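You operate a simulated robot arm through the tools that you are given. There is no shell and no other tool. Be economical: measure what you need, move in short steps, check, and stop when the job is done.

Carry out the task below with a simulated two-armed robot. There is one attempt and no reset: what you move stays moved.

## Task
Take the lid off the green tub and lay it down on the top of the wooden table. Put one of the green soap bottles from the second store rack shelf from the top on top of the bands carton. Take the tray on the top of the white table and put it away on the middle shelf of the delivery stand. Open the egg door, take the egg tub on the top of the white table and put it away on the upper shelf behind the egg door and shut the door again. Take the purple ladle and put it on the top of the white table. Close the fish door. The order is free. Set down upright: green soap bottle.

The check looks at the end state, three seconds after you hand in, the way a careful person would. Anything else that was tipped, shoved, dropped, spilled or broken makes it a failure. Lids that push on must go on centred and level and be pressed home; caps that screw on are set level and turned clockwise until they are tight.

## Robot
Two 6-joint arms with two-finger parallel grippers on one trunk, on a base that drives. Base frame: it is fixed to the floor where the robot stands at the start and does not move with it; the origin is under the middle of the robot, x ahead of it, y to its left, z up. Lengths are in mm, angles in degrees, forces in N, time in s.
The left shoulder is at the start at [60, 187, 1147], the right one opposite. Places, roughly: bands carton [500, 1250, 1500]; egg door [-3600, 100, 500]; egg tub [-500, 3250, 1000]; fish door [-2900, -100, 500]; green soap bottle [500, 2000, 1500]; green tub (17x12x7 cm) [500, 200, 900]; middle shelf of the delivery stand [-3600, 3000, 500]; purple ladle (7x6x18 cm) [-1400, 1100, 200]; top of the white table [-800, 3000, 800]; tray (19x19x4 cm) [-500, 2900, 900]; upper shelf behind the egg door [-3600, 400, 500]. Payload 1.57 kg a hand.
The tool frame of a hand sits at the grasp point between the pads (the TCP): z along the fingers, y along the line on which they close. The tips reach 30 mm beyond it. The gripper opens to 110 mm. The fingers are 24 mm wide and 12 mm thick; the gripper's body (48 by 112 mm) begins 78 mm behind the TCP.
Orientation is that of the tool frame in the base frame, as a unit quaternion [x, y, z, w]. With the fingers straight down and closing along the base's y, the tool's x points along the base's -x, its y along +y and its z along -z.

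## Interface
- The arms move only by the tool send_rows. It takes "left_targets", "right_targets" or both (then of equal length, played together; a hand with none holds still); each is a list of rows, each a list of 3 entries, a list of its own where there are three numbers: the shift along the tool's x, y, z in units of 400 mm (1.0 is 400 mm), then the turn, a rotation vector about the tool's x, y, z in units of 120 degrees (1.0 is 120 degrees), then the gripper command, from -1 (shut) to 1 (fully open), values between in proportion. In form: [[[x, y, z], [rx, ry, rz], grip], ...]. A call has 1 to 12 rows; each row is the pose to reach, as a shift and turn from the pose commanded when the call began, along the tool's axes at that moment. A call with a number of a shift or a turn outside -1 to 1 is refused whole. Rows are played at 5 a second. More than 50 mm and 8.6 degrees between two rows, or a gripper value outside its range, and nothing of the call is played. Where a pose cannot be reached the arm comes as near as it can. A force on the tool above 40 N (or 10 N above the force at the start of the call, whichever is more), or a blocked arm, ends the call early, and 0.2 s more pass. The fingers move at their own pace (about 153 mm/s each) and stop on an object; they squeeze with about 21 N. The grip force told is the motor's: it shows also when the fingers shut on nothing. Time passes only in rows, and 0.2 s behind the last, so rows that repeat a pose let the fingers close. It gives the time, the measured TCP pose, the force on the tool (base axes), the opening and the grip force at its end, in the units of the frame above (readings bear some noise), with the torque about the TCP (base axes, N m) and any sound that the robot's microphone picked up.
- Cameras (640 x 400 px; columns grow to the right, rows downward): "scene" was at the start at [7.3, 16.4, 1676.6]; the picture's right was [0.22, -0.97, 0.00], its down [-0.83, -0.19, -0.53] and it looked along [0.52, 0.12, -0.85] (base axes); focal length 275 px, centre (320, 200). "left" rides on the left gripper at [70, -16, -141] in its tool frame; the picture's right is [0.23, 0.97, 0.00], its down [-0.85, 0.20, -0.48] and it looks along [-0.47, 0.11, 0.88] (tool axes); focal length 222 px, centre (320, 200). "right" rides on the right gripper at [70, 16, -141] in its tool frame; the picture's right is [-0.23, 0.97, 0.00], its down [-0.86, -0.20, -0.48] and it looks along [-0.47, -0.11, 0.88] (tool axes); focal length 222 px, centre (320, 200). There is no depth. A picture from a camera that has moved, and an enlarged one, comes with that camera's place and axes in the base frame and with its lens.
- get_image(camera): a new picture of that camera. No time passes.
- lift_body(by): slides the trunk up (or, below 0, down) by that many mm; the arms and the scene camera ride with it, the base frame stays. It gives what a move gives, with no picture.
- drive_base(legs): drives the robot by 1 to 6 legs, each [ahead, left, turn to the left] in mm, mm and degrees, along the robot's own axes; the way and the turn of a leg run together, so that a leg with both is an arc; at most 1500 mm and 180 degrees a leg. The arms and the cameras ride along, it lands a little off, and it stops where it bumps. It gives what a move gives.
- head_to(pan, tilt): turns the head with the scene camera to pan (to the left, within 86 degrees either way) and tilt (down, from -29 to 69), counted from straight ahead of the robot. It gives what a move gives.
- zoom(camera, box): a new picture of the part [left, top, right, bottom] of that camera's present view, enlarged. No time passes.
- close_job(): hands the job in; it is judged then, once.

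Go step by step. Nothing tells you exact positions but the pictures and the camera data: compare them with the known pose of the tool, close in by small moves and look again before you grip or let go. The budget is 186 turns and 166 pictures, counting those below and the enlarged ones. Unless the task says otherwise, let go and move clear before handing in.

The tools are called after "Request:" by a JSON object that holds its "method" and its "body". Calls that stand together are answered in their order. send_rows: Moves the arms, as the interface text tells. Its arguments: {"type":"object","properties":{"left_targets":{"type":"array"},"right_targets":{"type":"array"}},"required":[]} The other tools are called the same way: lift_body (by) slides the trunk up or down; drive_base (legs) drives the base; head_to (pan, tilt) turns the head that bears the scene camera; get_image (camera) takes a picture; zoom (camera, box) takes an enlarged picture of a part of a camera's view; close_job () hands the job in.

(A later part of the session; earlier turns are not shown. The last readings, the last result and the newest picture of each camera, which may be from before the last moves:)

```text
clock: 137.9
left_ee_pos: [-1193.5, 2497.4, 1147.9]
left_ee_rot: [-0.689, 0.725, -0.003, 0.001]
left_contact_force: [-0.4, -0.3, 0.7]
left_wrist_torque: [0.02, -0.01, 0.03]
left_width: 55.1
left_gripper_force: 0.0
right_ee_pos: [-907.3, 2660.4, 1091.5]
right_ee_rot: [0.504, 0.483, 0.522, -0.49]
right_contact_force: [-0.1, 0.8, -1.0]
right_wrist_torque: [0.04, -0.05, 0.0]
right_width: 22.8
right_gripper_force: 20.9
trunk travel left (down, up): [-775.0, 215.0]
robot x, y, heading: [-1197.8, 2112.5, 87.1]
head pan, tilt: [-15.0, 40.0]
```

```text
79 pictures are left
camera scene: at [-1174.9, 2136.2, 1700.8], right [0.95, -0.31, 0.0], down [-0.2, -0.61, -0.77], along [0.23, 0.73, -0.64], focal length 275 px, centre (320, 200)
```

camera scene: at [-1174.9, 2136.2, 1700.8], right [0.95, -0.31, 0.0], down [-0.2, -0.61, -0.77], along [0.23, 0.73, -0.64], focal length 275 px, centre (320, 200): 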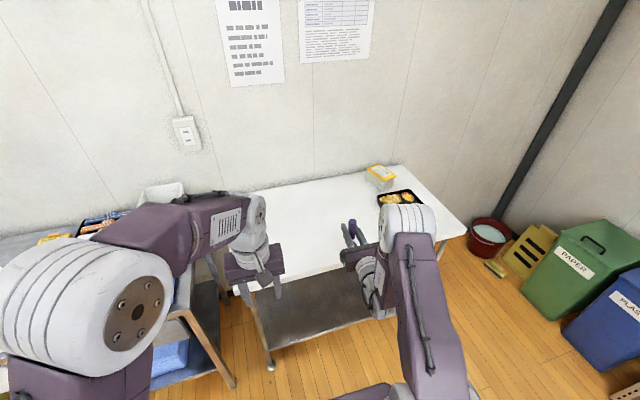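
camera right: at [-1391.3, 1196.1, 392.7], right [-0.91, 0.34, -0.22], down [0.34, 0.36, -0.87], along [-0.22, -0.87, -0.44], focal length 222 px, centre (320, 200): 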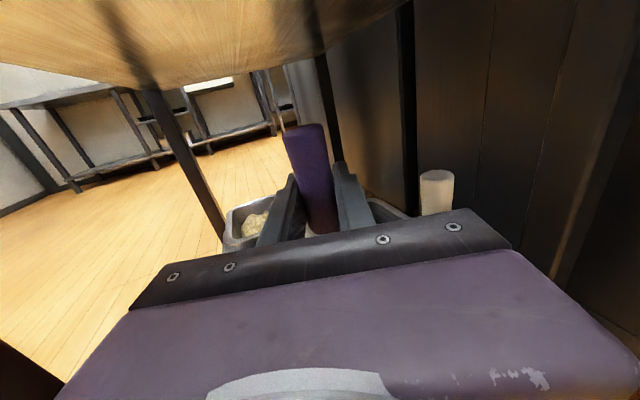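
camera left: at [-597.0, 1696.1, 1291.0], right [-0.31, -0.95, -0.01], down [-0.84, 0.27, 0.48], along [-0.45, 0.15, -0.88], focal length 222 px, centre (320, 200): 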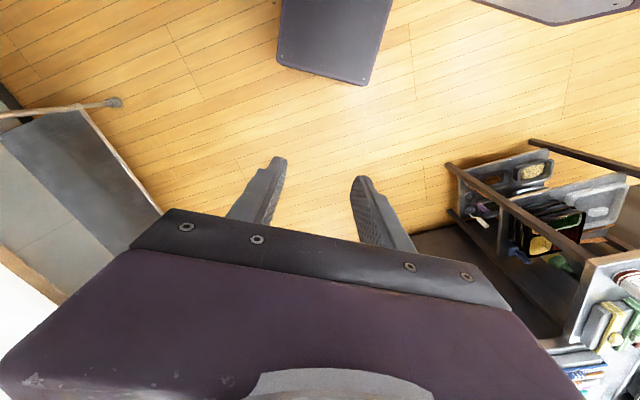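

Request:
{"method": "get_image", "body": {"camera": "right"}}

Request:
{"method": "get_image", "body": {"camera": "left"}}

Request:
{"method": "zoom", "body": {"camera": "scene", "box": [220, 150, 480, 300]}}

```text
78 pictures are left
camera right: at [-898.3, 2517.9, 1157.6], right [0.97, -0.05, -0.22], down [-0.22, -0.45, -0.87], along [-0.06, 0.89, -0.44], focal length 222 px, centre (320, 200)
```

right: 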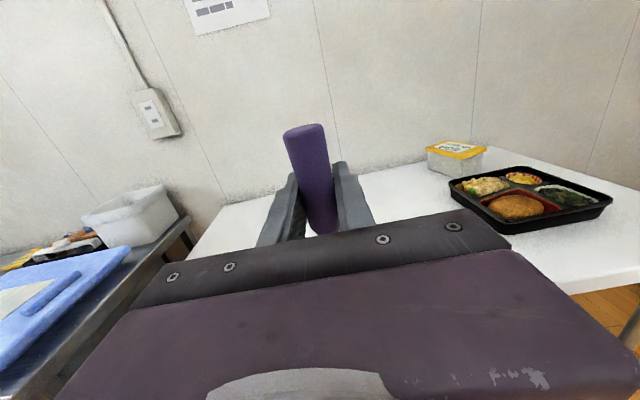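

```text
77 pictures are left
camera left: at [-1181.7, 2428.5, 1289.4], right [-0.98, -0.18, -0.01], down [-0.16, 0.86, 0.48], along [-0.08, 0.47, -0.88], focal length 222 px, centre (320, 200)
```

left: 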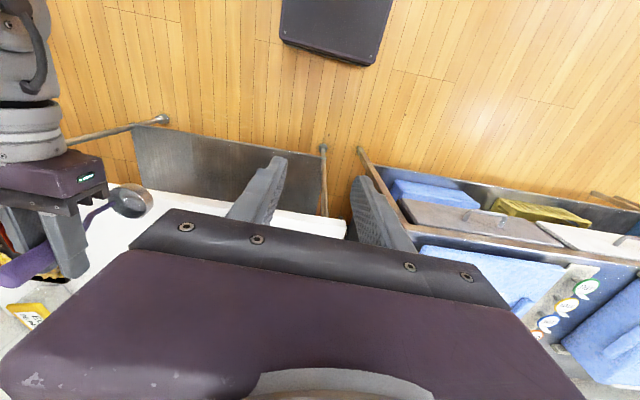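

```text
2.46 times, centred on (350, 225) of scene
camera zoom: at [-1174.9, 2136.2, 1700.8], right [0.95, -0.31, 0.0], down [-0.2, -0.61, -0.77], along [0.23, 0.73, -0.64], focal length 677 px, centre (246, 138)
```

zoom: 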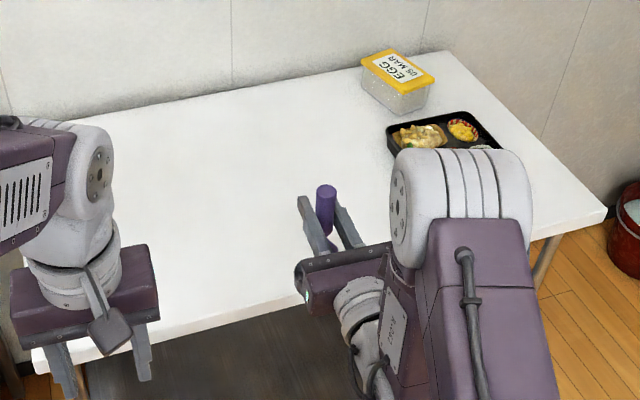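

Table top ≈ z 858, front edge y≈2738. Drive 180 mm ahead over the table and lower the trunk part way.

Request:
{"method": "drive_base", "body": {"legs": [[185, 0, 2.8]]}}

Request:
{"method": "lift_body", "body": {"by": -70}}

Request:
{"method": "get_image", "body": {"camera": "left"}}

Request:
{"method": "get_image", "body": {"camera": "scene"}}

```text
clock: 139.5
left_ee_pos: [-1207.3, 2679.4, 1148.6]
left_ee_rot: [-0.707, 0.707, -0.002, 0.003]
left_contact_force: [0.2, 0.1, -0.8]
left_wrist_torque: [0.01, 0.04, 0.01]
left_width: 54.8
left_gripper_force: 0.0
right_ee_pos: [-929.4, 2856.0, 1092.4]
right_ee_rot: [0.492, 0.494, 0.511, -0.503]
right_contact_force: [-1.1, -0.3, -1.0]
right_wrist_torque: [-0.03, 0.04, -0.03]
right_width: 22.6
right_gripper_force: 20.9
trunk travel left (down, up): [-775.0, 215.0]
robot x, y, heading: [-1193.0, 2296.8, 89.9]
head pan, tilt: [-15.0, 40.0]
```

```text
clock: 140.6
left_ee_pos: [-1206.9, 2680.8, 1078.6]
left_ee_rot: [0.707, -0.707, 0.002, -0.001]
left_contact_force: [0.8, 0.1, -0.1]
left_wrist_torque: [-0.01, -0.03, 0.01]
left_width: 54.9
left_gripper_force: 0.0
right_ee_pos: [-929.4, 2856.9, 1021.4]
right_ee_rot: [0.492, 0.495, 0.51, -0.503]
right_contact_force: [0.1, 0.5, -1.4]
right_wrist_torque: [0.0, 0.0, -0.03]
right_width: 22.6
right_gripper_force: 21.9
trunk travel left (down, up): [-705.0, 285.0]
robot x, y, heading: [-1189.9, 2299.2, 90.0]
head pan, tilt: [-15.0, 40.0]
```

```text
75 pictures are left
camera left: at [-1191.8, 2611.9, 1219.7], right [-0.97, -0.23, -0.01], down [-0.2, 0.86, 0.48], along [-0.1, 0.47, -0.88], focal length 222 px, centre (320, 200)
```

left: 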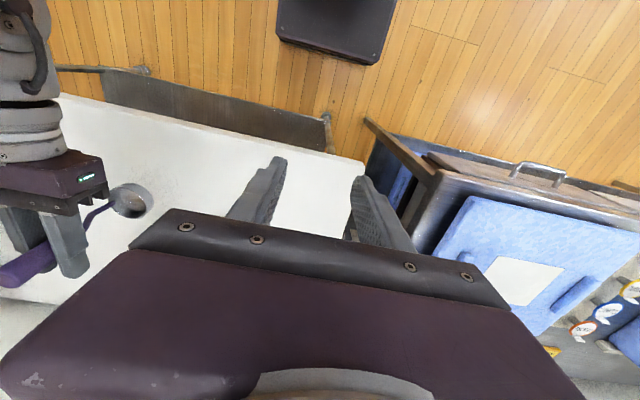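

```text
74 pictures are left
camera scene: at [-1170.9, 2320.1, 1630.9], right [0.97, -0.26, 0.0], down [-0.17, -0.62, -0.77], along [0.2, 0.74, -0.64], focal length 275 px, centre (320, 200)
```

scene: 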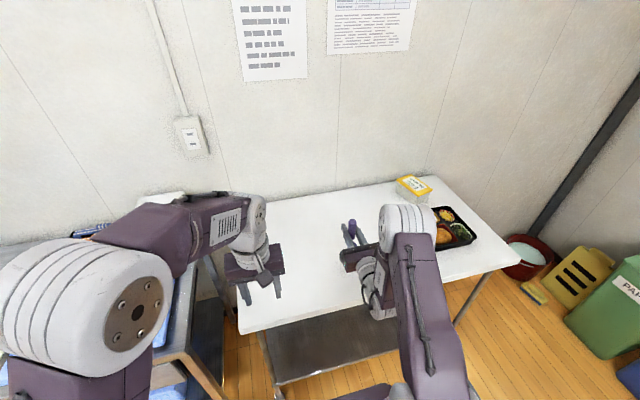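

The cup hangs about 20 mm above the table, well inside the edge. Lower in small steps to contact.

Request:
{"method": "send_rows", "body": {"right_targets": [[[-0.015, 0, 0], [0, 0, 0], -1], [[-0.03, 0, 0], [0, 0, 0], -1], [[-0.038, 0, 0], [0, 0, 0], -1], [[-0.043, 0, 0], [0, 0, 0], -1]]}}

Request:
{"method": "zoom", "body": {"camera": "left", "box": [0, 140, 200, 300]}}

```text
clock: 141.6
left_ee_pos: [-1207.0, 2682.0, 1077.8]
left_ee_rot: [-0.707, 0.708, -0.002, 0.002]
left_contact_force: [-0.4, 0.0, 0.0]
left_wrist_torque: [0.01, -0.02, -0.01]
left_width: 55.1
left_gripper_force: 0.0
right_ee_pos: [-929.3, 2858.1, 1004.2]
right_ee_rot: [0.493, 0.494, 0.511, -0.502]
right_contact_force: [-0.1, -1.2, -1.6]
right_wrist_torque: [0.02, 0.0, -0.01]
right_width: 22.6
right_gripper_force: 21.2
trunk travel left (down, up): [-705.0, 285.0]
robot x, y, heading: [-1190.2, 2296.8, 89.8]
head pan, tilt: [-15.0, 40.0]
```

```text
2.50 times, centred on (100, 220) of left
camera zoom: at [-1191.7, 2612.6, 1219.5], right [-0.97, -0.23, -0.01], down [-0.2, 0.86, 0.48], along [-0.1, 0.47, -0.88], focal length 555 px, centre (870, 150)
```

zoom: 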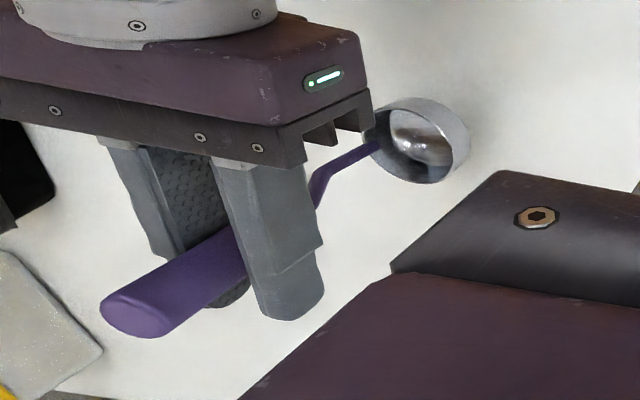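

Request:
{"method": "send_rows", "body": {"right_targets": [[[-0.005, 0, 0], [0, 0, 0], -1], [[-0.01, 0, 0], [0, 0, 0], -1], [[-0.015, 0, 0], [0, 0, 0], -1], [[-0.02, 0, 0], [0, 0, 0], -1]]}}

Request:
{"method": "zoom", "body": {"camera": "left", "box": [0, 140, 200, 300]}}

```text
clock: 142.6
left_ee_pos: [-1206.1, 2681.2, 1078.1]
left_ee_rot: [-0.707, 0.707, -0.002, 0.002]
left_contact_force: [-0.5, 0.2, 0.3]
left_wrist_torque: [-0.01, -0.03, 0.03]
left_width: 55.0
left_gripper_force: 0.1
right_ee_pos: [-929.3, 2858.9, 995.4]
right_ee_rot: [0.492, 0.494, 0.51, -0.503]
right_contact_force: [0.0, 0.1, -0.8]
right_wrist_torque: [0.01, 0.06, -0.03]
right_width: 23.0
right_gripper_force: 20.9
trunk travel left (down, up): [-705.0, 285.0]
robot x, y, heading: [-1188.8, 2298.6, 90.0]
head pan, tilt: [-15.0, 40.0]
```

```text
2.50 times, centred on (100, 220) of left
camera zoom: at [-1191.7, 2612.6, 1219.5], right [-0.97, -0.23, -0.01], down [-0.2, 0.86, 0.48], along [-0.1, 0.47, -0.88], focal length 555 px, centre (870, 150)
```

zoom: 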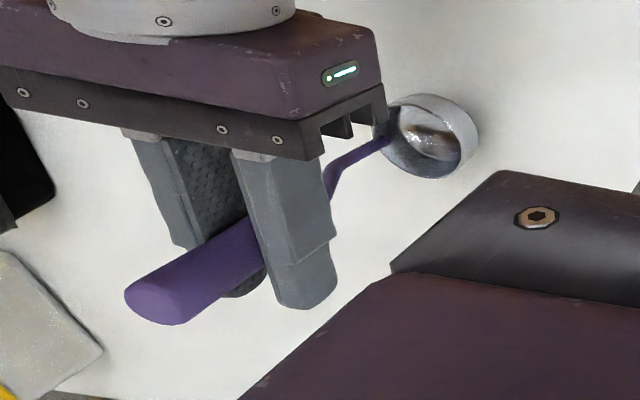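

Request:
{"method": "send_rows", "body": {"right_targets": [[[-0.005, 0, 0], [0, 0, 0], -1], [[-0.01, 0, 0], [0, 0, 0], -1], [[-0.015, 0, 0], [0, 0, 0], -1], [[-0.02, 0, 0], [0, 0, 0], -1]]}}

Request:
{"method": "send_rows", "body": {"right_targets": [[[-0.005, 0, 0], [0, 0, 0], -1], [[-0.01, 0, 0], [0, 0, 0], -1]]}}

Request:
{"method": "zoom", "body": {"camera": "left", "box": [0, 140, 200, 300]}}

```text
clock: 143.6
left_ee_pos: [-1207.0, 2681.8, 1077.8]
left_ee_rot: [-0.706, 0.708, -0.002, 0.002]
left_contact_force: [-0.1, 0.6, 0.8]
left_wrist_torque: [0.01, 0.0, -0.03]
left_width: 55.1
left_gripper_force: 0.1
right_ee_pos: [-927.5, 2857.9, 989.4]
right_ee_rot: [0.493, 0.494, 0.51, -0.502]
right_contact_force: [-0.3, 0.2, -0.7]
right_wrist_torque: [0.04, 0.0, 0.0]
right_width: 22.9
right_gripper_force: 21.3
trunk travel left (down, up): [-705.0, 285.0]
robot x, y, heading: [-1192.3, 2296.6, 89.7]
head pan, tilt: [-15.0, 40.0]
```

```text
clock: 144.2
left_ee_pos: [-1206.5, 2681.1, 1077.0]
left_ee_rot: [-0.706, 0.708, -0.002, 0.002]
left_contact_force: [0.4, 0.1, 0.5]
left_wrist_torque: [-0.03, 0.02, 0.02]
left_width: 55.0
left_gripper_force: 0.1
right_ee_pos: [-928.3, 2859.2, 984.4]
right_ee_rot: [0.493, 0.494, 0.511, -0.502]
right_contact_force: [0.5, 0.0, -1.6]
right_wrist_torque: [0.03, -0.01, 0.03]
right_width: 22.5
right_gripper_force: 20.6
trunk travel left (down, up): [-705.0, 285.0]
robot x, y, heading: [-1193.5, 2297.1, 90.0]
head pan, tilt: [-15.0, 40.0]
```

```text
2.50 times, centred on (100, 220) of left
camera zoom: at [-1191.7, 2612.6, 1219.5], right [-0.97, -0.23, -0.01], down [-0.2, 0.86, 0.48], along [-0.1, 0.47, -0.88], focal length 555 px, centre (870, 150)
```

zoom: 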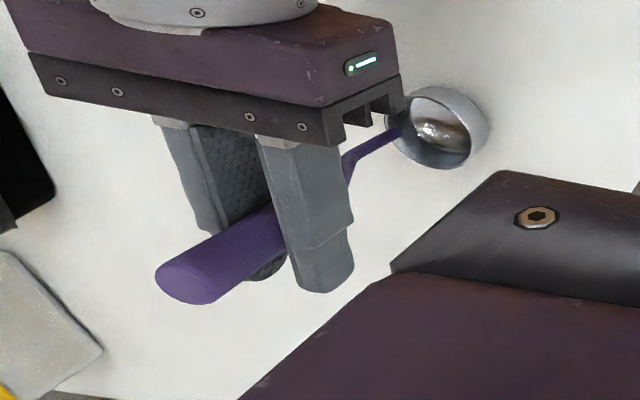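

Request:
{"method": "send_rows", "body": {"right_targets": [[[-0.006, 0, 0], [0, 0, 0], -1], [[-0.012, 0, 0], [0, 0, 0], -1], [[-0.018, 0, 0], [0, 0, 0], -1], [[-0.024, 0, 0], [0, 0, 0], -1]]}}

Request:
{"method": "send_rows", "body": {"right_targets": [[[-0.006, 0, 0], [0, 0, 0], -1], [[-0.012, 0, 0], [0, 0, 0], -1], [[-0.018, 0, 0], [0, 0, 0], -1], [[-0.024, 0, 0], [0, 0, 0], -1]]}}

Request:
{"method": "zoom", "body": {"camera": "left", "box": [0, 140, 200, 300]}}

```text
clock: 145.2
left_ee_pos: [-1208.1, 2676.6, 1080.2]
left_ee_rot: [-0.706, 0.708, -0.002, 0.003]
left_contact_force: [0.9, 0.1, -0.7]
left_wrist_torque: [-0.01, -0.02, 0.02]
left_width: 54.8
left_gripper_force: 0.0
right_ee_pos: [-929.0, 2856.8, 981.2]
right_ee_rot: [0.488, 0.491, 0.515, -0.505]
right_contact_force: [4.6, 2.2, 37.7]
right_wrist_torque: [-0.39, -0.03, 0.11]
right_width: 22.9
right_gripper_force: 21.1
trunk travel left (down, up): [-705.0, 285.0]
robot x, y, heading: [-1196.1, 2297.0, 89.8]
head pan, tilt: [-15.0, 40.0]
```

```text
clock: 146.2
left_ee_pos: [-1208.3, 2677.9, 1078.8]
left_ee_rot: [-0.706, 0.708, -0.002, 0.003]
left_contact_force: [0.0, 0.8, 0.0]
left_wrist_torque: [0.01, 0.0, -0.04]
left_width: 55.1
left_gripper_force: 0.1
right_ee_pos: [-928.2, 2855.4, 970.3]
right_ee_rot: [0.489, 0.49, 0.515, -0.505]
right_contact_force: [6.0, 2.6, 36.3]
right_wrist_torque: [-0.4, -0.08, 0.09]
right_width: 22.6
right_gripper_force: 21.4
trunk travel left (down, up): [-705.0, 285.0]
robot x, y, heading: [-1192.9, 2296.4, 89.9]
head pan, tilt: [-15.0, 40.0]
```

```text
2.50 times, centred on (100, 220) of left
camera zoom: at [-1192.9, 2608.2, 1220.8], right [-0.97, -0.23, -0.01], down [-0.2, 0.85, 0.48], along [-0.1, 0.47, -0.88], focal length 555 px, centre (870, 150)
```

zoom: 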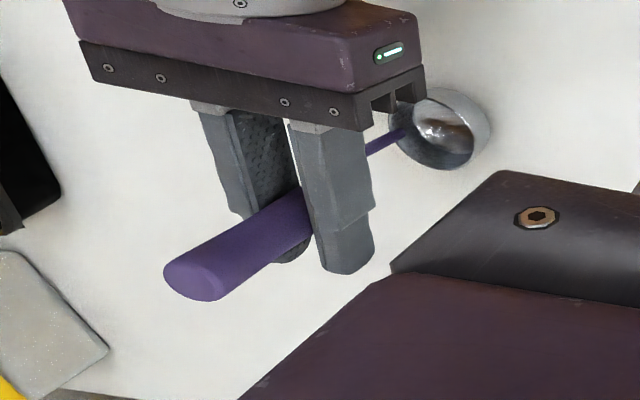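

Contact reached (table ≈ z 840). Relieve slightly, open, and check it stands.

Request:
{"method": "send_rows", "body": {"right_targets": [[[0.006, 0, 0], [0, 0, 0], -1], [[0.01, 0, 0], [0, 0, 0], -0.3], [[0.01, 0, 0], [0, 0, 0], 0.3], [[0.01, 0, 0], [0, 0, 0], 0.3]]}}

Request:
{"method": "zoom", "body": {"camera": "left", "box": [0, 140, 200, 300]}}

Request:
{"method": "drive_base", "body": {"legs": [[-260, 0, 0]]}}

Request:
{"method": "get_image", "body": {"camera": "right"}}

```text
clock: 147.2
left_ee_pos: [-1207.4, 2681.6, 1077.8]
left_ee_rot: [-0.707, 0.707, -0.002, 0.002]
left_contact_force: [-0.2, -0.6, -0.2]
left_wrist_torque: [-0.01, 0.01, 0.0]
left_width: 55.1
left_gripper_force: 0.0
right_ee_pos: [-929.0, 2859.1, 966.4]
right_ee_rot: [0.493, 0.495, 0.51, -0.503]
right_contact_force: [-0.1, 0.7, -1.4]
right_wrist_torque: [-0.03, 0.01, -0.01]
right_width: 71.6
right_gripper_force: 0.0
trunk travel left (down, up): [-705.0, 285.0]
robot x, y, heading: [-1193.9, 2294.7, 90.0]
head pan, tilt: [-15.0, 40.0]
```

```text
2.50 times, centred on (100, 220) of left
camera zoom: at [-1191.7, 2613.1, 1219.3], right [-0.97, -0.23, -0.01], down [-0.2, 0.86, 0.48], along [-0.1, 0.47, -0.88], focal length 555 px, centre (870, 150)
```

zoom: 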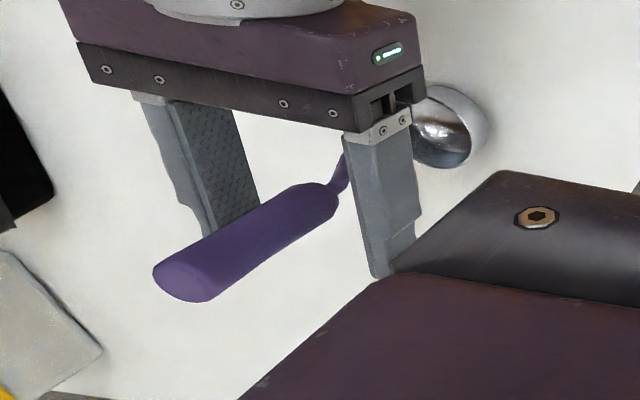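

```text
clock: 149.0
left_ee_pos: [-1206.7, 2424.0, 1078.9]
left_ee_rot: [-0.705, 0.71, -0.002, 0.001]
left_contact_force: [-0.6, -0.6, -0.2]
left_wrist_torque: [0.0, 0.0, 0.01]
left_width: 54.8
left_gripper_force: 0.0
right_ee_pos: [-926.6, 2602.5, 967.8]
right_ee_rot: [0.494, 0.492, 0.512, -0.501]
right_contact_force: [-0.3, 0.0, 0.2]
right_wrist_torque: [0.0, -0.03, 0.0]
right_width: 71.2
right_gripper_force: 0.2
trunk travel left (down, up): [-705.0, 285.0]
robot x, y, heading: [-1195.2, 2042.3, 89.7]
head pan, tilt: [-15.0, 40.0]
```

```text
68 pictures are left
camera right: at [-911.1, 2459.1, 1035.1], right [0.98, -0.01, -0.22], down [-0.2, -0.45, -0.87], along [-0.09, 0.89, -0.44], focal length 222 px, centre (320, 200)
```

right: 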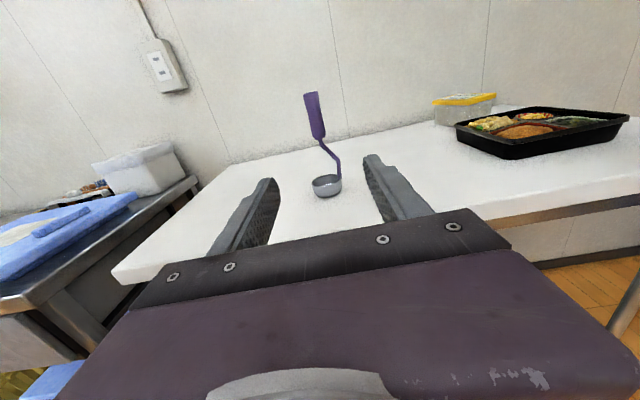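

The ladle stands on the white table. Now study the tray and egg tub closely.

Request:
{"method": "zoom", "body": {"camera": "right", "box": [420, 80, 640, 200]}}

Request:
{"method": "head_to", "body": {"pan": 72, "tilt": 18}}

Request:
{"method": "get_image", "body": {"camera": "scene"}}

```text
2.91 times, centred on (530, 140) of right
camera zoom: at [-911.1, 2459.1, 1035.1], right [0.98, -0.01, -0.22], down [-0.2, -0.45, -0.87], along [-0.09, 0.89, -0.44], focal length 646 px, centre (-291, 374)
```

zoom: 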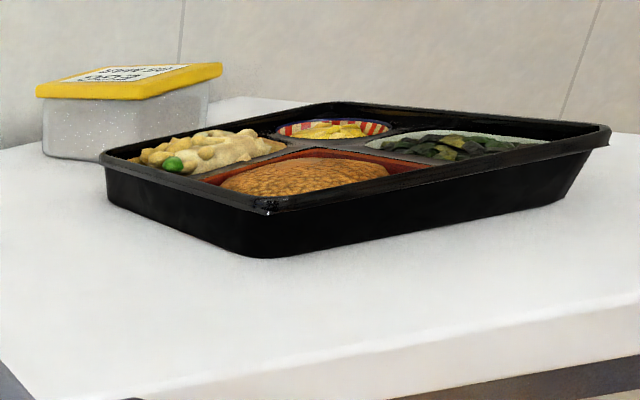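

```text
clock: 150.6
left_ee_pos: [-1206.7, 2423.8, 1078.0]
left_ee_rot: [-0.705, 0.71, -0.002, 0.001]
left_contact_force: [-0.4, 0.1, 0.1]
left_wrist_torque: [-0.01, -0.02, 0.0]
left_width: 55.1
left_gripper_force: 0.1
right_ee_pos: [-926.6, 2601.6, 969.3]
right_ee_rot: [0.493, 0.493, 0.512, -0.502]
right_contact_force: [0.3, 0.1, 0.1]
right_wrist_torque: [-0.03, 0.04, 0.0]
right_width: 71.4
right_gripper_force: 0.1
trunk travel left (down, up): [-705.0, 285.0]
robot x, y, heading: [-1195.0, 2042.1, 89.4]
head pan, tilt: [72.0, 18.0]
```

```text
66 pictures are left
camera scene: at [-1283.1, 2011.5, 1665.5], right [0.32, 0.95, 0.0], down [0.29, -0.1, -0.95], along [-0.9, 0.3, -0.31], focal length 275 px, centre (320, 200)
```

scene: 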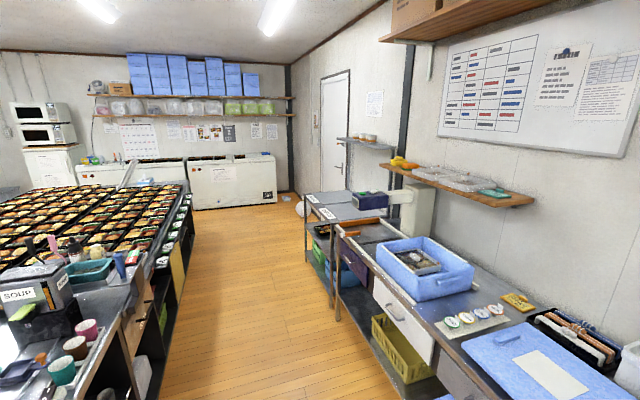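

Request:
{"method": "zoom", "body": {"camera": "scene", "box": [280, 170, 440, 290]}}

```text
3.33 times, centred on (360, 230) of scene
camera zoom: at [-1283.1, 2011.5, 1665.5], right [0.32, 0.95, 0.0], down [0.29, -0.1, -0.95], along [-0.9, 0.3, -0.31], focal length 917 px, centre (187, 100)
```

zoom: 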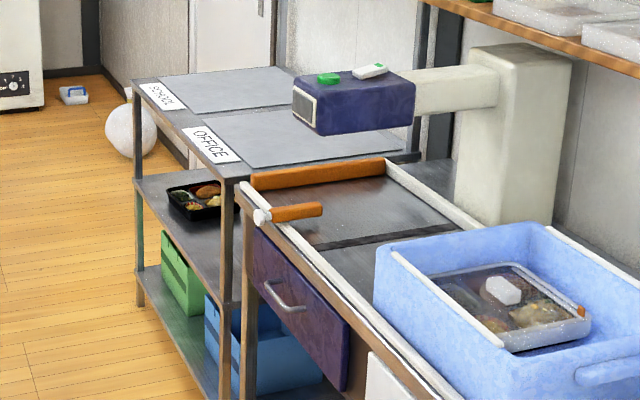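

The tray is square to the table: x −600…−417, y 2840…3025, rim z≈880; the delivery stand's middle shelf is at z≈470 with x −4010…−3175. I'll pinch its left and right rims with both hands pitched 45° down. Pose the hands first.

Request:
{"method": "send_rows", "body": {"left_targets": [[[-0.041, 0.033, 0.028], [0, -0.0625, 0], 0], [[-0.082, 0.067, 0.057], [0, -0.125, 0], 0], [[-0.122, 0.1, 0.085], [0, -0.1875, 0], 0], [[-0.163, 0.133, 0.113], [0, -0.25, 0], 0], [[-0.204, 0.167, 0.142], [0, -0.3125, 0], 0], [[-0.245, 0.2, 0.17], [0, -0.375, 0], 0]], "right_targets": [[[0.018, -0.072, -0.033], [0, -0.0625, 0], 0], [[0.035, -0.144, -0.067], [0, -0.125, 0], 0], [[0.053, -0.216, -0.1], [0, -0.1875, 0], 0], [[0.07, -0.288, -0.133], [0, -0.25, 0], 0], [[0.088, -0.36, -0.167], [0, -0.3125, 0], 0], [[0.105, -0.4325, -0.2], [0, -0.375, 0], 0]]}}

Request:
{"method": "head_to", "body": {"pan": 0, "tilt": 45}}

Request:
{"method": "get_image", "body": {"camera": "scene"}}

```text
clock: 152.0
left_ee_pos: [-1290.9, 2518.9, 1012.0]
left_ee_rot: [0.662, -0.658, -0.266, -0.243]
left_contact_force: [0.3, 0.9, 0.1]
left_wrist_torque: [0.02, 0.04, 0.01]
left_width: 54.9
left_gripper_force: 0.0
left hand out of reach, approached as far as the arm can: row 4, 5, 6
right_ee_pos: [-1009.8, 2547.5, 1046.6]
right_ee_rot: [0.644, 0.661, 0.25, -0.292]
right_contact_force: [-0.6, 0.6, 0.4]
right_wrist_torque: [-0.01, 0.0, -0.01]
right_width: 54.9
right_gripper_force: 0.0
right hand out of reach, approached as far as the arm can: row 1, 2, 3, 4, 5, 6
trunk travel left (down, up): [-705.0, 285.0]
robot x, y, heading: [-1194.5, 2044.5, 89.6]
head pan, tilt: [72.0, 18.0]
```

```text
clock: 153.5
left_ee_pos: [-1289.9, 2517.1, 1013.7]
left_ee_rot: [0.662, -0.657, -0.266, -0.243]
left_contact_force: [-0.4, 0.6, 0.0]
left_wrist_torque: [0.03, 0.01, -0.02]
left_width: 55.0
left_gripper_force: 0.1
right_ee_pos: [-1008.4, 2547.1, 1045.7]
right_ee_rot: [0.644, 0.66, 0.251, -0.293]
right_contact_force: [0.4, 0.3, 0.7]
right_wrist_torque: [-0.01, 0.06, -0.04]
right_width: 55.2
right_gripper_force: 0.1
trunk travel left (down, up): [-705.0, 285.0]
robot x, y, heading: [-1191.6, 2040.9, 89.6]
head pan, tilt: [0.0, 45.0]
```

```text
64 pictures are left
camera scene: at [-1194.0, 2063.1, 1623.6], right [1.0, -0.01, 0.0], down [0.0, -0.71, -0.71], along [0.0, 0.71, -0.71], focal length 275 px, centre (320, 200)
```

scene: 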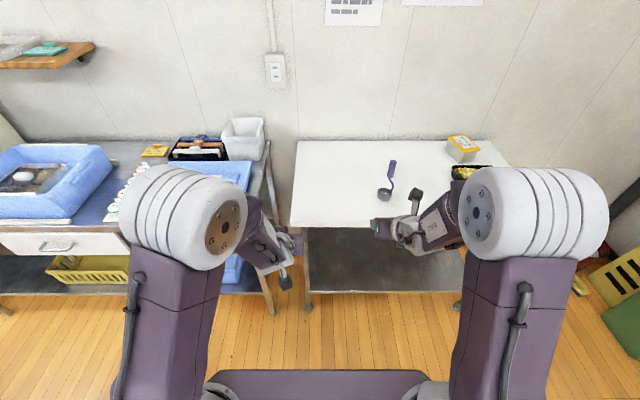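

Left hand is posed; the right hand's flipped wrist limits it. I'll roll the right hand back 180° about its own axis, in two calls.

Request:
{"method": "send_rows", "body": {"right_targets": [[[0, 0, 0], [0, 0, -0.0682], 0], [[0, 0, 0], [0, 0, -0.1364], 0], [[0, 0, 0], [0, 0, -0.2045], 0], [[0, 0, 0], [0, 0, -0.2727], 0], [[0, 0, 0], [0, 0, -0.3409], 0], [[0, 0, 0], [0, 0, -0.4091], 0], [[0, 0, 0], [0, 0, -0.4773], 0], [[0, 0, 0], [0, 0, -0.5455], 0], [[0, 0, 0], [0, 0, -0.6136], 0], [[0, 0, 0], [0, 0, -0.6818], 0], [[0, 0, 0], [0, 0, -0.75], 0]]}}

Request:
{"method": "send_rows", "body": {"right_targets": [[[0, 0, 0], [0, 0, -0.0682], 0], [[0, 0, 0], [0, 0, -0.1364], 0], [[0, 0, 0], [0, 0, -0.2045], 0], [[0, 0, 0], [0, 0, -0.2727], 0], [[0, 0, 0], [0, 0, -0.3409], 0], [[0, 0, 0], [0, 0, -0.4091], 0], [[0, 0, 0], [0, 0, -0.4773], 0], [[0, 0, 0], [0, 0, -0.5455], 0], [[0, 0, 0], [0, 0, -0.6136], 0], [[0, 0, 0], [0, 0, -0.6818], 0], [[0, 0, 0], [0, 0, -0.75], 0]]}}

```text
clock: 155.9
left_ee_pos: [-1288.8, 2518.1, 1013.3]
left_ee_rot: [0.661, -0.658, -0.266, -0.244]
left_contact_force: [0.0, -0.3, 1.1]
left_wrist_torque: [-0.03, -0.03, -0.01]
left_width: 55.0
left_gripper_force: 0.1
right_ee_pos: [-1009.0, 2547.8, 1043.1]
right_ee_rot: [-0.014, 0.923, 0.383, -0.03]
right_contact_force: [0.0, 0.2, -0.6]
right_wrist_torque: [-0.01, -0.04, -0.03]
right_width: 55.2
right_gripper_force: 0.0
trunk travel left (down, up): [-705.0, 285.0]
robot x, y, heading: [-1195.5, 2039.9, 89.5]
head pan, tilt: [0.0, 45.0]
```

```text
clock: 158.3
left_ee_pos: [-1288.6, 2517.6, 1012.3]
left_ee_rot: [0.66, -0.659, -0.266, -0.245]
left_contact_force: [0.1, 0.3, 0.4]
left_wrist_torque: [0.0, 0.04, 0.01]
left_width: 54.9
left_gripper_force: 0.1
right_ee_pos: [-1009.4, 2546.3, 1044.8]
right_ee_rot: [0.662, -0.643, -0.292, -0.25]
right_contact_force: [-0.2, -0.2, -0.4]
right_wrist_torque: [0.01, 0.01, -0.04]
right_width: 55.1
right_gripper_force: 0.0
trunk travel left (down, up): [-705.0, 285.0]
robot x, y, heading: [-1194.9, 2042.3, 89.6]
head pan, tilt: [0.0, 45.0]
```

Right wrist is now unflipped. Bring the hands to ±88 mm about the centre and drive in front of the tray.

Request:
{"method": "send_rows", "body": {"left_targets": [[[0, -0.006, 0], [0, 0, 0], 0], [[0, -0.0125, 0], [0, 0, 0], 0], [[0, -0.0125, 0], [0, 0, 0], 0]], "right_targets": [[[0.036, 0.08, 0.008], [0, 0, 0], 0], [[0.072, 0.16, 0.015], [0, 0, 0], 0], [[0.1075, 0.241, 0.023], [0, 0, 0], 0]]}}

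Request:
{"method": "drive_base", "body": {"legs": [[0, -687, 0.4], [330, 0, 0]]}}

Request:
{"method": "get_image", "body": {"camera": "scene"}}

Request:
{"method": "get_image", "body": {"camera": "left"}}

```text
clock: 159.1
left_ee_pos: [-1284.1, 2518.8, 1014.3]
left_ee_rot: [0.66, -0.658, -0.266, -0.245]
left_contact_force: [0.3, 0.0, 0.3]
left_wrist_torque: [0.01, -0.03, 0.01]
left_width: 54.9
left_gripper_force: 0.0
right_ee_pos: [-1016.9, 2544.0, 1044.5]
right_ee_rot: [0.664, -0.642, -0.295, -0.246]
right_contact_force: [-0.2, 0.2, -1.0]
right_wrist_torque: [0.01, 0.02, -0.03]
right_width: 55.2
right_gripper_force: 0.0
right hand out of reach, approached as far as the arm can: row 1, 2, 3
trunk travel left (down, up): [-705.0, 285.0]
robot x, y, heading: [-1197.7, 2042.9, 89.5]
head pan, tilt: [0.0, 45.0]
```

```text
clock: 164.6
left_ee_pos: [-607.7, 2845.9, 1012.7]
left_ee_rot: [0.661, -0.657, -0.268, -0.244]
left_contact_force: [0.1, 0.1, -1.0]
left_wrist_torque: [-0.03, 0.0, 0.01]
left_width: 55.2
left_gripper_force: 0.0
right_ee_pos: [-338.9, 2872.5, 1044.6]
right_ee_rot: [0.664, -0.641, -0.295, -0.244]
right_contact_force: [0.0, -0.6, 1.2]
right_wrist_torque: [-0.02, 0.01, 0.01]
right_width: 54.8
right_gripper_force: 0.0
trunk travel left (down, up): [-705.0, 285.0]
robot x, y, heading: [-515.1, 2371.2, 90.0]
head pan, tilt: [0.0, 45.0]
```

```text
63 pictures are left
camera scene: at [-515.0, 2390.9, 1623.6], right [1.0, 0.0, 0.0], down [0.0, -0.71, -0.71], along [0.0, 0.71, -0.71], focal length 275 px, centre (320, 200)
```

scene: 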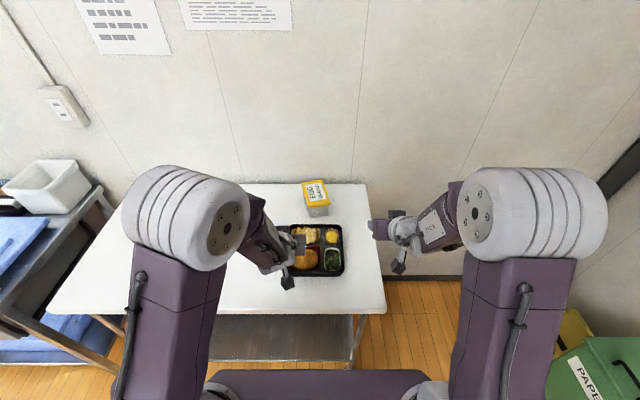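

```text
62 pictures are left
camera left: at [-586.2, 2700.3, 1070.6], right [-0.97, -0.19, -0.13], down [-0.18, 0.31, 0.94], along [-0.14, 0.93, -0.33], focal length 222 px, centre (320, 200)
```

left: 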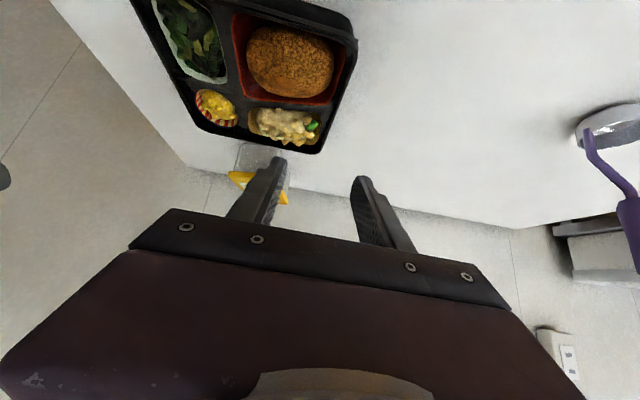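

The right hand is limited to about 176 mm right of centre, so I'll shift the base left 80 mm and bring the left hand across to the tray's left rim instead.

Request:
{"method": "send_rows", "body": {"left_targets": [[[-0.035, -0.08, -0.006], [0, 0, 0], 0], [[-0.07, -0.155, -0.012], [0, 0, 0], 0], [[-0.1, -0.23, -0.0175], [0, 0, 0], 0]]}}

Request:
{"method": "drive_base", "body": {"legs": [[0, 81, 0], [60, 0, 0]]}}

Request:
{"method": "lift_body", "body": {"by": -90}}

Request:
{"method": "zoom", "body": {"camera": "scene", "box": [220, 150, 480, 320]}}

```text
clock: 165.4
left_ee_pos: [-515.7, 2870.9, 1041.1]
left_ee_rot: [0.661, -0.658, -0.267, -0.243]
left_contact_force: [0.8, 0.2, -1.0]
left_wrist_torque: [-0.02, 0.05, 0.01]
left_width: 55.0
left_gripper_force: 0.0
right_ee_pos: [-338.4, 2874.8, 1042.5]
right_ee_rot: [0.664, -0.641, -0.296, -0.244]
right_contact_force: [0.4, 0.0, -0.3]
right_wrist_torque: [0.01, -0.02, 0.02]
right_width: 55.0
right_gripper_force: 0.0
trunk travel left (down, up): [-705.0, 285.0]
robot x, y, heading: [-514.9, 2368.9, 90.1]
head pan, tilt: [0.0, 45.0]
```

```text
clock: 167.0
left_ee_pos: [-597.6, 2929.7, 1042.5]
left_ee_rot: [0.661, -0.658, -0.267, -0.245]
left_contact_force: [0.2, -0.9, -0.3]
left_wrist_torque: [-0.02, -0.01, 0.03]
left_width: 55.1
left_gripper_force: 0.0
right_ee_pos: [-420.3, 2930.3, 1045.6]
right_ee_rot: [0.664, -0.642, -0.296, -0.244]
right_contact_force: [-0.9, -0.2, 0.2]
right_wrist_torque: [0.02, 0.02, 0.01]
right_width: 55.0
right_gripper_force: 0.1
trunk travel left (down, up): [-705.0, 285.0]
robot x, y, heading: [-596.4, 2430.1, 89.6]
head pan, tilt: [0.0, 45.0]
```

```text
clock: 168.3
left_ee_pos: [-597.4, 2931.1, 951.3]
left_ee_rot: [0.661, -0.658, -0.266, -0.243]
left_contact_force: [0.2, 0.2, -0.4]
left_wrist_torque: [-0.01, 0.03, 0.0]
left_width: 54.9
left_gripper_force: 0.1
right_ee_pos: [-419.9, 2933.7, 955.5]
right_ee_rot: [0.664, -0.641, -0.296, -0.245]
right_contact_force: [1.2, 1.1, -0.5]
right_wrist_torque: [0.02, -0.01, -0.01]
right_width: 55.1
right_gripper_force: 0.0
trunk travel left (down, up): [-615.0, 375.0]
robot x, y, heading: [-594.1, 2430.6, 89.9]
head pan, tilt: [0.0, 45.0]
```

```text
2.35 times, centred on (350, 235) of scene
camera zoom: at [-596.1, 2452.3, 1533.6], right [1.0, 0.0, 0.0], down [0.0, -0.71, -0.71], along [0.0, 0.71, -0.71], focal length 647 px, centre (249, 118)
```

zoom: 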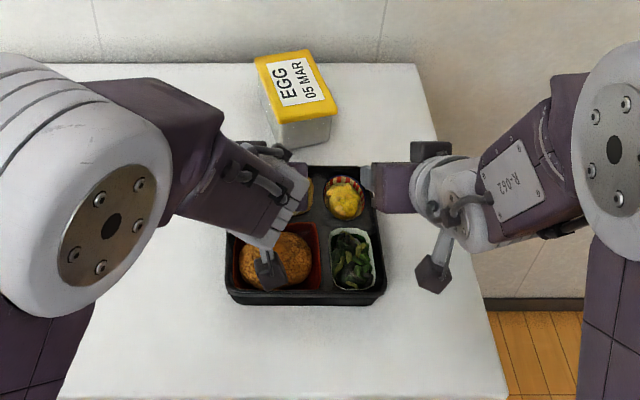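

Scene view gives the tray centre as (−531, 2906), rim z≈890. Shift 23 mm left, 41 mm back, lower 25 mm and look through the wrist cameras.

Request:
{"method": "drive_base", "body": {"legs": [[-41, 23, 0]]}}

Request:
{"method": "lift_body", "body": {"by": -25}}

Request:
{"method": "get_image", "body": {"camera": "left"}}

Request:
{"method": "get_image", "body": {"camera": "right"}}

```text
clock: 169.2
left_ee_pos: [-620.4, 2890.3, 950.2]
left_ee_rot: [0.661, -0.658, -0.267, -0.244]
left_contact_force: [0.4, 0.1, 1.5]
left_wrist_torque: [-0.02, 0.03, 0.01]
left_width: 55.1
left_gripper_force: 0.1
right_ee_pos: [-442.1, 2891.8, 953.9]
right_ee_rot: [0.663, -0.642, -0.295, -0.245]
right_contact_force: [-0.6, -0.7, 0.1]
right_wrist_torque: [0.02, 0.01, 0.02]
right_width: 54.7
right_gripper_force: 0.1
trunk travel left (down, up): [-615.0, 375.0]
robot x, y, heading: [-619.9, 2391.3, 90.0]
head pan, tilt: [0.0, 45.0]
```

```text
clock: 169.9
left_ee_pos: [-620.5, 2889.2, 926.0]
left_ee_rot: [0.661, -0.658, -0.267, -0.244]
left_contact_force: [0.1, 0.3, 0.3]
left_wrist_torque: [-0.01, 0.01, 0.01]
left_width: 55.2
left_gripper_force: 0.0
right_ee_pos: [-442.5, 2892.0, 929.8]
right_ee_rot: [0.665, -0.642, -0.295, -0.245]
right_contact_force: [0.6, -0.1, 0.6]
right_wrist_torque: [0.0, -0.01, 0.0]
right_width: 55.2
right_gripper_force: 0.2
trunk travel left (down, up): [-590.0, 400.0]
robot x, y, heading: [-619.0, 2388.1, 89.6]
head pan, tilt: [0.0, 45.0]
```

```text
60 pictures are left
camera left: at [-599.7, 2743.9, 983.2], right [-0.97, -0.19, -0.13], down [-0.18, 0.31, 0.94], along [-0.14, 0.93, -0.33], focal length 222 px, centre (320, 200)
```

left: 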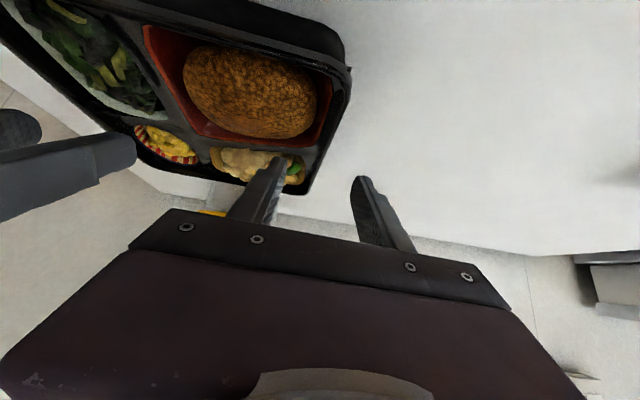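

```text
59 pictures are left
camera right: at [-446.7, 2742.0, 981.5], right [-0.97, 0.11, 0.21], down [0.23, 0.28, 0.93], along [0.04, 0.95, -0.3], focal length 222 px, centre (320, 200)
```

right: 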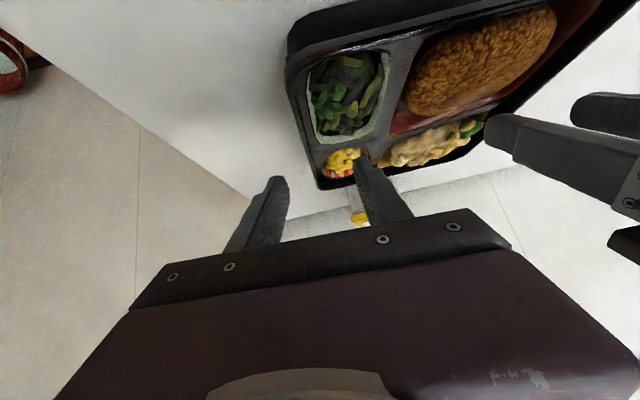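

The rims lie between each hand's fingers. Lower 16 mm and check forces.

Request:
{"method": "lift_body", "body": {"by": -16}}

Request:
{"method": "zoom", "body": {"camera": "left", "box": [120, 40, 440, 240]}}

Request:
{"method": "zoom", "body": {"camera": "right", "box": [200, 40, 520, 240]}}

```text
clock: 170.5
left_ee_pos: [-619.7, 2890.3, 910.3]
left_ee_rot: [0.661, -0.658, -0.266, -0.244]
left_contact_force: [-0.4, 0.1, 0.0]
left_wrist_torque: [0.05, -0.03, 0.0]
left_width: 55.0
left_gripper_force: 0.0
right_ee_pos: [-443.4, 2890.8, 914.0]
right_ee_rot: [0.664, -0.642, -0.296, -0.245]
right_contact_force: [-0.2, -0.4, 0.6]
right_wrist_torque: [0.01, -0.02, 0.01]
right_width: 54.9
right_gripper_force: 0.0
trunk travel left (down, up): [-574.0, 416.0]
robot x, y, heading: [-618.6, 2393.2, 89.8]
head pan, tilt: [0.0, 45.0]
```

```text
2.00 times, centred on (280, 140) of left
camera zoom: at [-599.3, 2744.6, 966.9], right [-0.97, -0.19, -0.12], down [-0.18, 0.31, 0.94], along [-0.14, 0.93, -0.33], focal length 444 px, centre (400, 320)
```

zoom: 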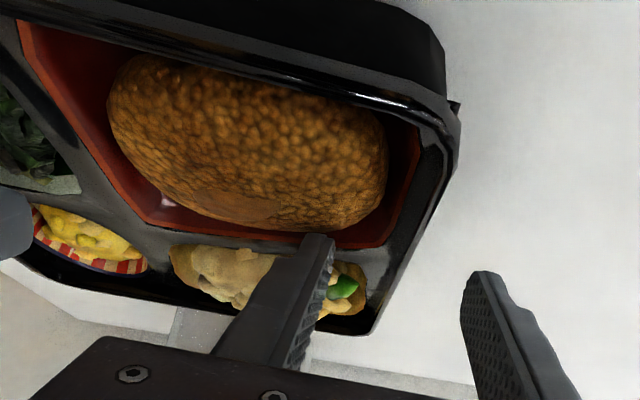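

```text
2.00 times, centred on (360, 140) of right
camera zoom: at [-446.4, 2742.6, 965.2], right [-0.97, 0.11, 0.21], down [0.23, 0.28, 0.93], along [0.04, 0.95, -0.3], focal length 444 px, centre (240, 320)
```

zoom: 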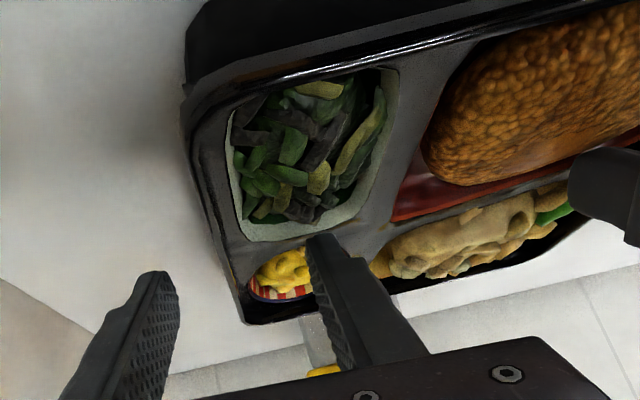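

Request:
{"method": "lift_body", "body": {"by": -5}}

Request:
{"method": "lift_body", "body": {"by": -4}}

```text
clock: 171.1
left_ee_pos: [-620.2, 2889.7, 905.0]
left_ee_rot: [0.661, -0.657, -0.267, -0.245]
left_contact_force: [0.3, 0.7, -0.9]
left_wrist_torque: [-0.01, -0.04, -0.01]
left_width: 54.9
left_gripper_force: 0.1
right_ee_pos: [-442.4, 2892.0, 908.3]
right_ee_rot: [0.664, -0.642, -0.295, -0.244]
right_contact_force: [0.6, -0.2, -0.5]
right_wrist_torque: [0.0, 0.03, -0.01]
right_width: 54.9
right_gripper_force: 0.1
trunk travel left (down, up): [-569.0, 421.0]
robot x, y, heading: [-620.0, 2387.8, 89.8]
head pan, tilt: [0.0, 45.0]
```

```text
clock: 171.6
left_ee_pos: [-620.7, 2890.1, 902.4]
left_ee_rot: [0.662, -0.656, -0.268, -0.244]
left_contact_force: [-0.3, 1.2, 6.4]
left_wrist_torque: [0.11, -0.19, 0.04]
left_width: 55.0
left_gripper_force: 0.0
right_ee_pos: [-442.8, 2890.4, 904.7]
right_ee_rot: [0.664, -0.642, -0.295, -0.245]
right_contact_force: [0.5, -0.1, 0.3]
right_wrist_torque: [0.01, 0.01, 0.01]
right_width: 55.1
right_gripper_force: 0.0
trunk travel left (down, up): [-565.0, 425.0]
robot x, y, heading: [-620.3, 2388.4, 89.9]
head pan, tilt: [0.0, 45.0]
```

The left inner finger just touches the tray's inner ledge. Raise it 2 mm and close both hands.

Request:
{"method": "send_rows", "body": {"left_targets": [[[-0.0034, 0, -0.0037], [0, 0, 0], 0], [[-0.0034, 0, -0.0037], [0, 0, 0], -0.5], [[-0.0034, 0, -0.0037], [0, 0, 0], -1], [[-0.0034, 0, -0.0037], [0, 0, 0], -1], [[-0.0034, 0, -0.0037], [0, 0, 0], -1]], "right_targets": [[[0, 0, 0], [0, 0, 0], 0], [[0, 0, 0], [0, 0, 0], -0.5], [[0, 0, 0], [0, 0, 0], -1], [[0, 0, 0], [0, 0, 0], -1], [[0, 0, 0], [0, 0, 0], -1]]}}

Request:
{"method": "zoom", "body": {"camera": "left", "box": [120, 40, 440, 240]}}

Request:
{"method": "zoom", "body": {"camera": "right", "box": [200, 40, 520, 240]}}

```text
clock: 172.8
left_ee_pos: [-621.9, 2889.7, 901.6]
left_ee_rot: [0.663, -0.656, -0.268, -0.242]
left_contact_force: [-29.4, -7.1, 1.6]
left_wrist_torque: [-0.27, 0.34, -0.31]
left_width: 4.5
left_gripper_force: 21.3
right_ee_pos: [-440.9, 2891.6, 904.8]
right_ee_rot: [0.663, -0.644, -0.295, -0.245]
right_contact_force: [28.8, 5.8, 0.2]
right_wrist_torque: [0.03, -0.62, -0.85]
right_width: 5.4
right_gripper_force: 21.1
trunk travel left (down, up): [-565.0, 425.0]
robot x, y, heading: [-620.3, 2386.7, 89.8]
head pan, tilt: [0.0, 45.0]
```

```text
2.00 times, centred on (280, 140) of left
camera zoom: at [-600.1, 2744.8, 959.4], right [-0.97, -0.19, -0.12], down [-0.18, 0.31, 0.94], along [-0.14, 0.93, -0.33], focal length 444 px, centre (400, 320)
```

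zoom: 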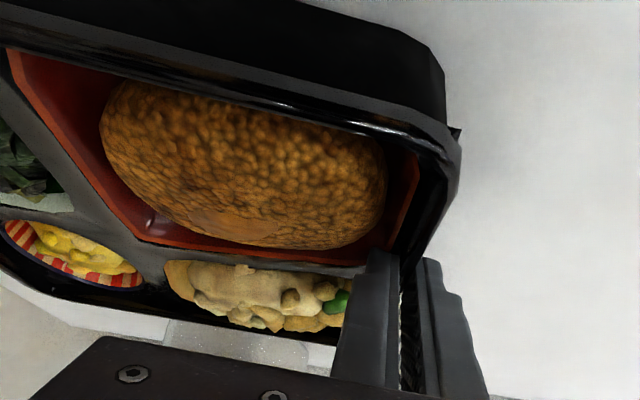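

```text
2.00 times, centred on (360, 140) of right
camera zoom: at [-445.7, 2742.8, 956.3], right [-0.97, 0.11, 0.21], down [0.24, 0.28, 0.93], along [0.04, 0.95, -0.3], focal length 444 px, centre (240, 320)
```

zoom: 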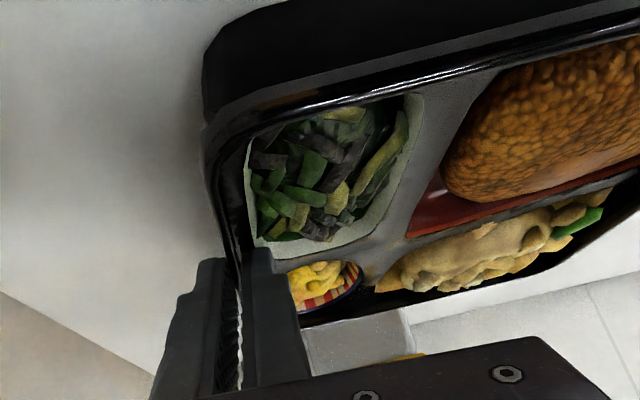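

Both rims are pinched (≈5 mm). Relax the sideways squeeze a little, then lift with the trunk.

Request:
{"method": "send_rows", "body": {"left_targets": [[[0, 0.003, 0], [0, 0, 0], -1], [[0, 0.005, 0], [0, 0, 0], -1]], "right_targets": [[[0, -0.003, 0], [0, 0, 0], -1], [[0, -0.005, 0], [0, 0, 0], -1]]}}

Request:
{"method": "lift_body", "body": {"by": 30}}

Request:
{"method": "zoom", "body": {"camera": "scene", "box": [220, 150, 480, 320]}}

```text
clock: 173.4
left_ee_pos: [-620.6, 2890.8, 902.9]
left_ee_rot: [0.661, -0.658, -0.266, -0.244]
left_contact_force: [-13.0, -7.8, -0.2]
left_wrist_torque: [-0.2, 0.13, -0.44]
left_width: 4.1
left_gripper_force: 20.6
right_ee_pos: [-440.8, 2892.6, 903.5]
right_ee_rot: [0.664, -0.641, -0.296, -0.245]
right_contact_force: [12.6, 5.9, 0.0]
right_wrist_torque: [-0.12, -0.29, -0.73]
right_width: 5.4
right_gripper_force: 21.5
trunk travel left (down, up): [-565.0, 425.0]
robot x, y, heading: [-621.2, 2388.5, 90.0]
head pan, tilt: [0.0, 45.0]
```

```text
clock: 174.1
left_ee_pos: [-621.0, 2890.6, 932.7]
left_ee_rot: [0.661, -0.657, -0.267, -0.243]
left_contact_force: [-3.5, -6.8, -0.5]
left_wrist_torque: [-0.22, -0.09, -0.58]
left_width: 4.1
left_gripper_force: 21.0
right_ee_pos: [-440.2, 2892.1, 934.6]
right_ee_rot: [0.664, -0.642, -0.295, -0.245]
right_contact_force: [2.4, 6.9, -2.1]
right_wrist_torque: [0.12, -0.08, -0.64]
right_width: 5.2
right_gripper_force: 21.3
trunk travel left (down, up): [-595.0, 395.0]
robot x, y, heading: [-617.4, 2386.7, 89.6]
head pan, tilt: [0.0, 45.0]
```

```text
2.35 times, centred on (350, 235) of scene
camera zoom: at [-618.5, 2411.2, 1513.6], right [1.0, 0.0, 0.0], down [0.0, -0.71, -0.71], along [0.0, 0.71, -0.71], focal length 647 px, centre (249, 118)
```

zoom: 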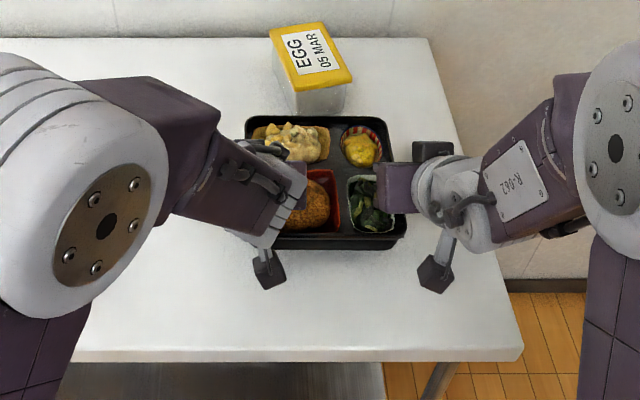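

The tray is up and level. Carry it: back off, then drive left along the aisle to the delivery stand.

Request:
{"method": "lift_body", "body": {"by": 40}}

Request:
{"method": "drive_base", "body": {"legs": [[-480, 0, 0], [0, 1460, 0], [0, 1460, 0]]}}

Request:
{"method": "get_image", "body": {"camera": "scene"}}

```text
clock: 175.0
left_ee_pos: [-621.3, 2889.9, 973.3]
left_ee_rot: [0.661, -0.657, -0.267, -0.244]
left_contact_force: [6.7, -6.7, -1.0]
left_wrist_torque: [-0.09, -0.2, -0.65]
left_width: 4.3
left_gripper_force: 21.1
right_ee_pos: [-440.2, 2891.3, 972.9]
right_ee_rot: [0.665, -0.641, -0.296, -0.243]
right_contact_force: [-5.6, 5.7, -2.3]
right_wrist_torque: [0.04, 0.06, -0.53]
right_width: 5.2
right_gripper_force: 20.9
trunk travel left (down, up): [-635.0, 355.0]
robot x, y, heading: [-618.3, 2390.2, 89.9]
head pan, tilt: [0.0, 45.0]
```

```text
clock: 191.5
left_ee_pos: [-3529.8, 2426.8, 972.7]
left_ee_rot: [-0.657, 0.662, 0.264, 0.245]
left_contact_force: [21.1, -6.6, 0.6]
left_wrist_torque: [-0.12, -0.46, -0.71]
left_width: 4.1
left_gripper_force: 20.9
right_ee_pos: [-3348.2, 2427.3, 972.1]
right_ee_rot: [0.659, -0.647, -0.293, -0.247]
right_contact_force: [-20.8, 6.2, -2.8]
right_wrist_torque: [0.09, 0.27, -0.35]
right_width: 5.1
right_gripper_force: 21.5
trunk travel left (down, up): [-635.0, 355.0]
robot x, y, heading: [-3533.6, 1930.9, 89.3]
head pan, tilt: [0.0, 45.0]
```

```text
53 pictures are left
camera scene: at [-3534.4, 1948.9, 1553.6], right [1.0, -0.02, 0.0], down [-0.01, -0.71, -0.71], along [0.01, 0.71, -0.71], focal length 275 px, centre (320, 200)
```

scene: 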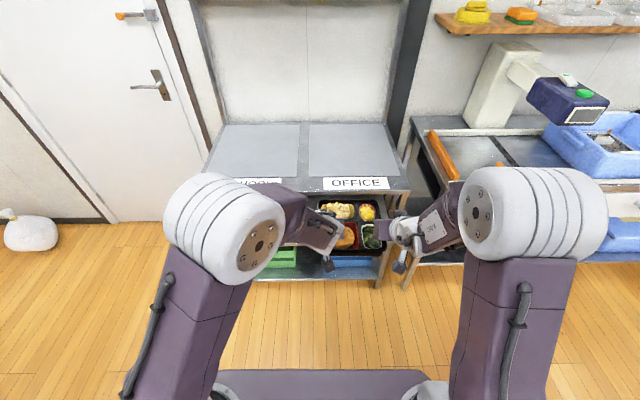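

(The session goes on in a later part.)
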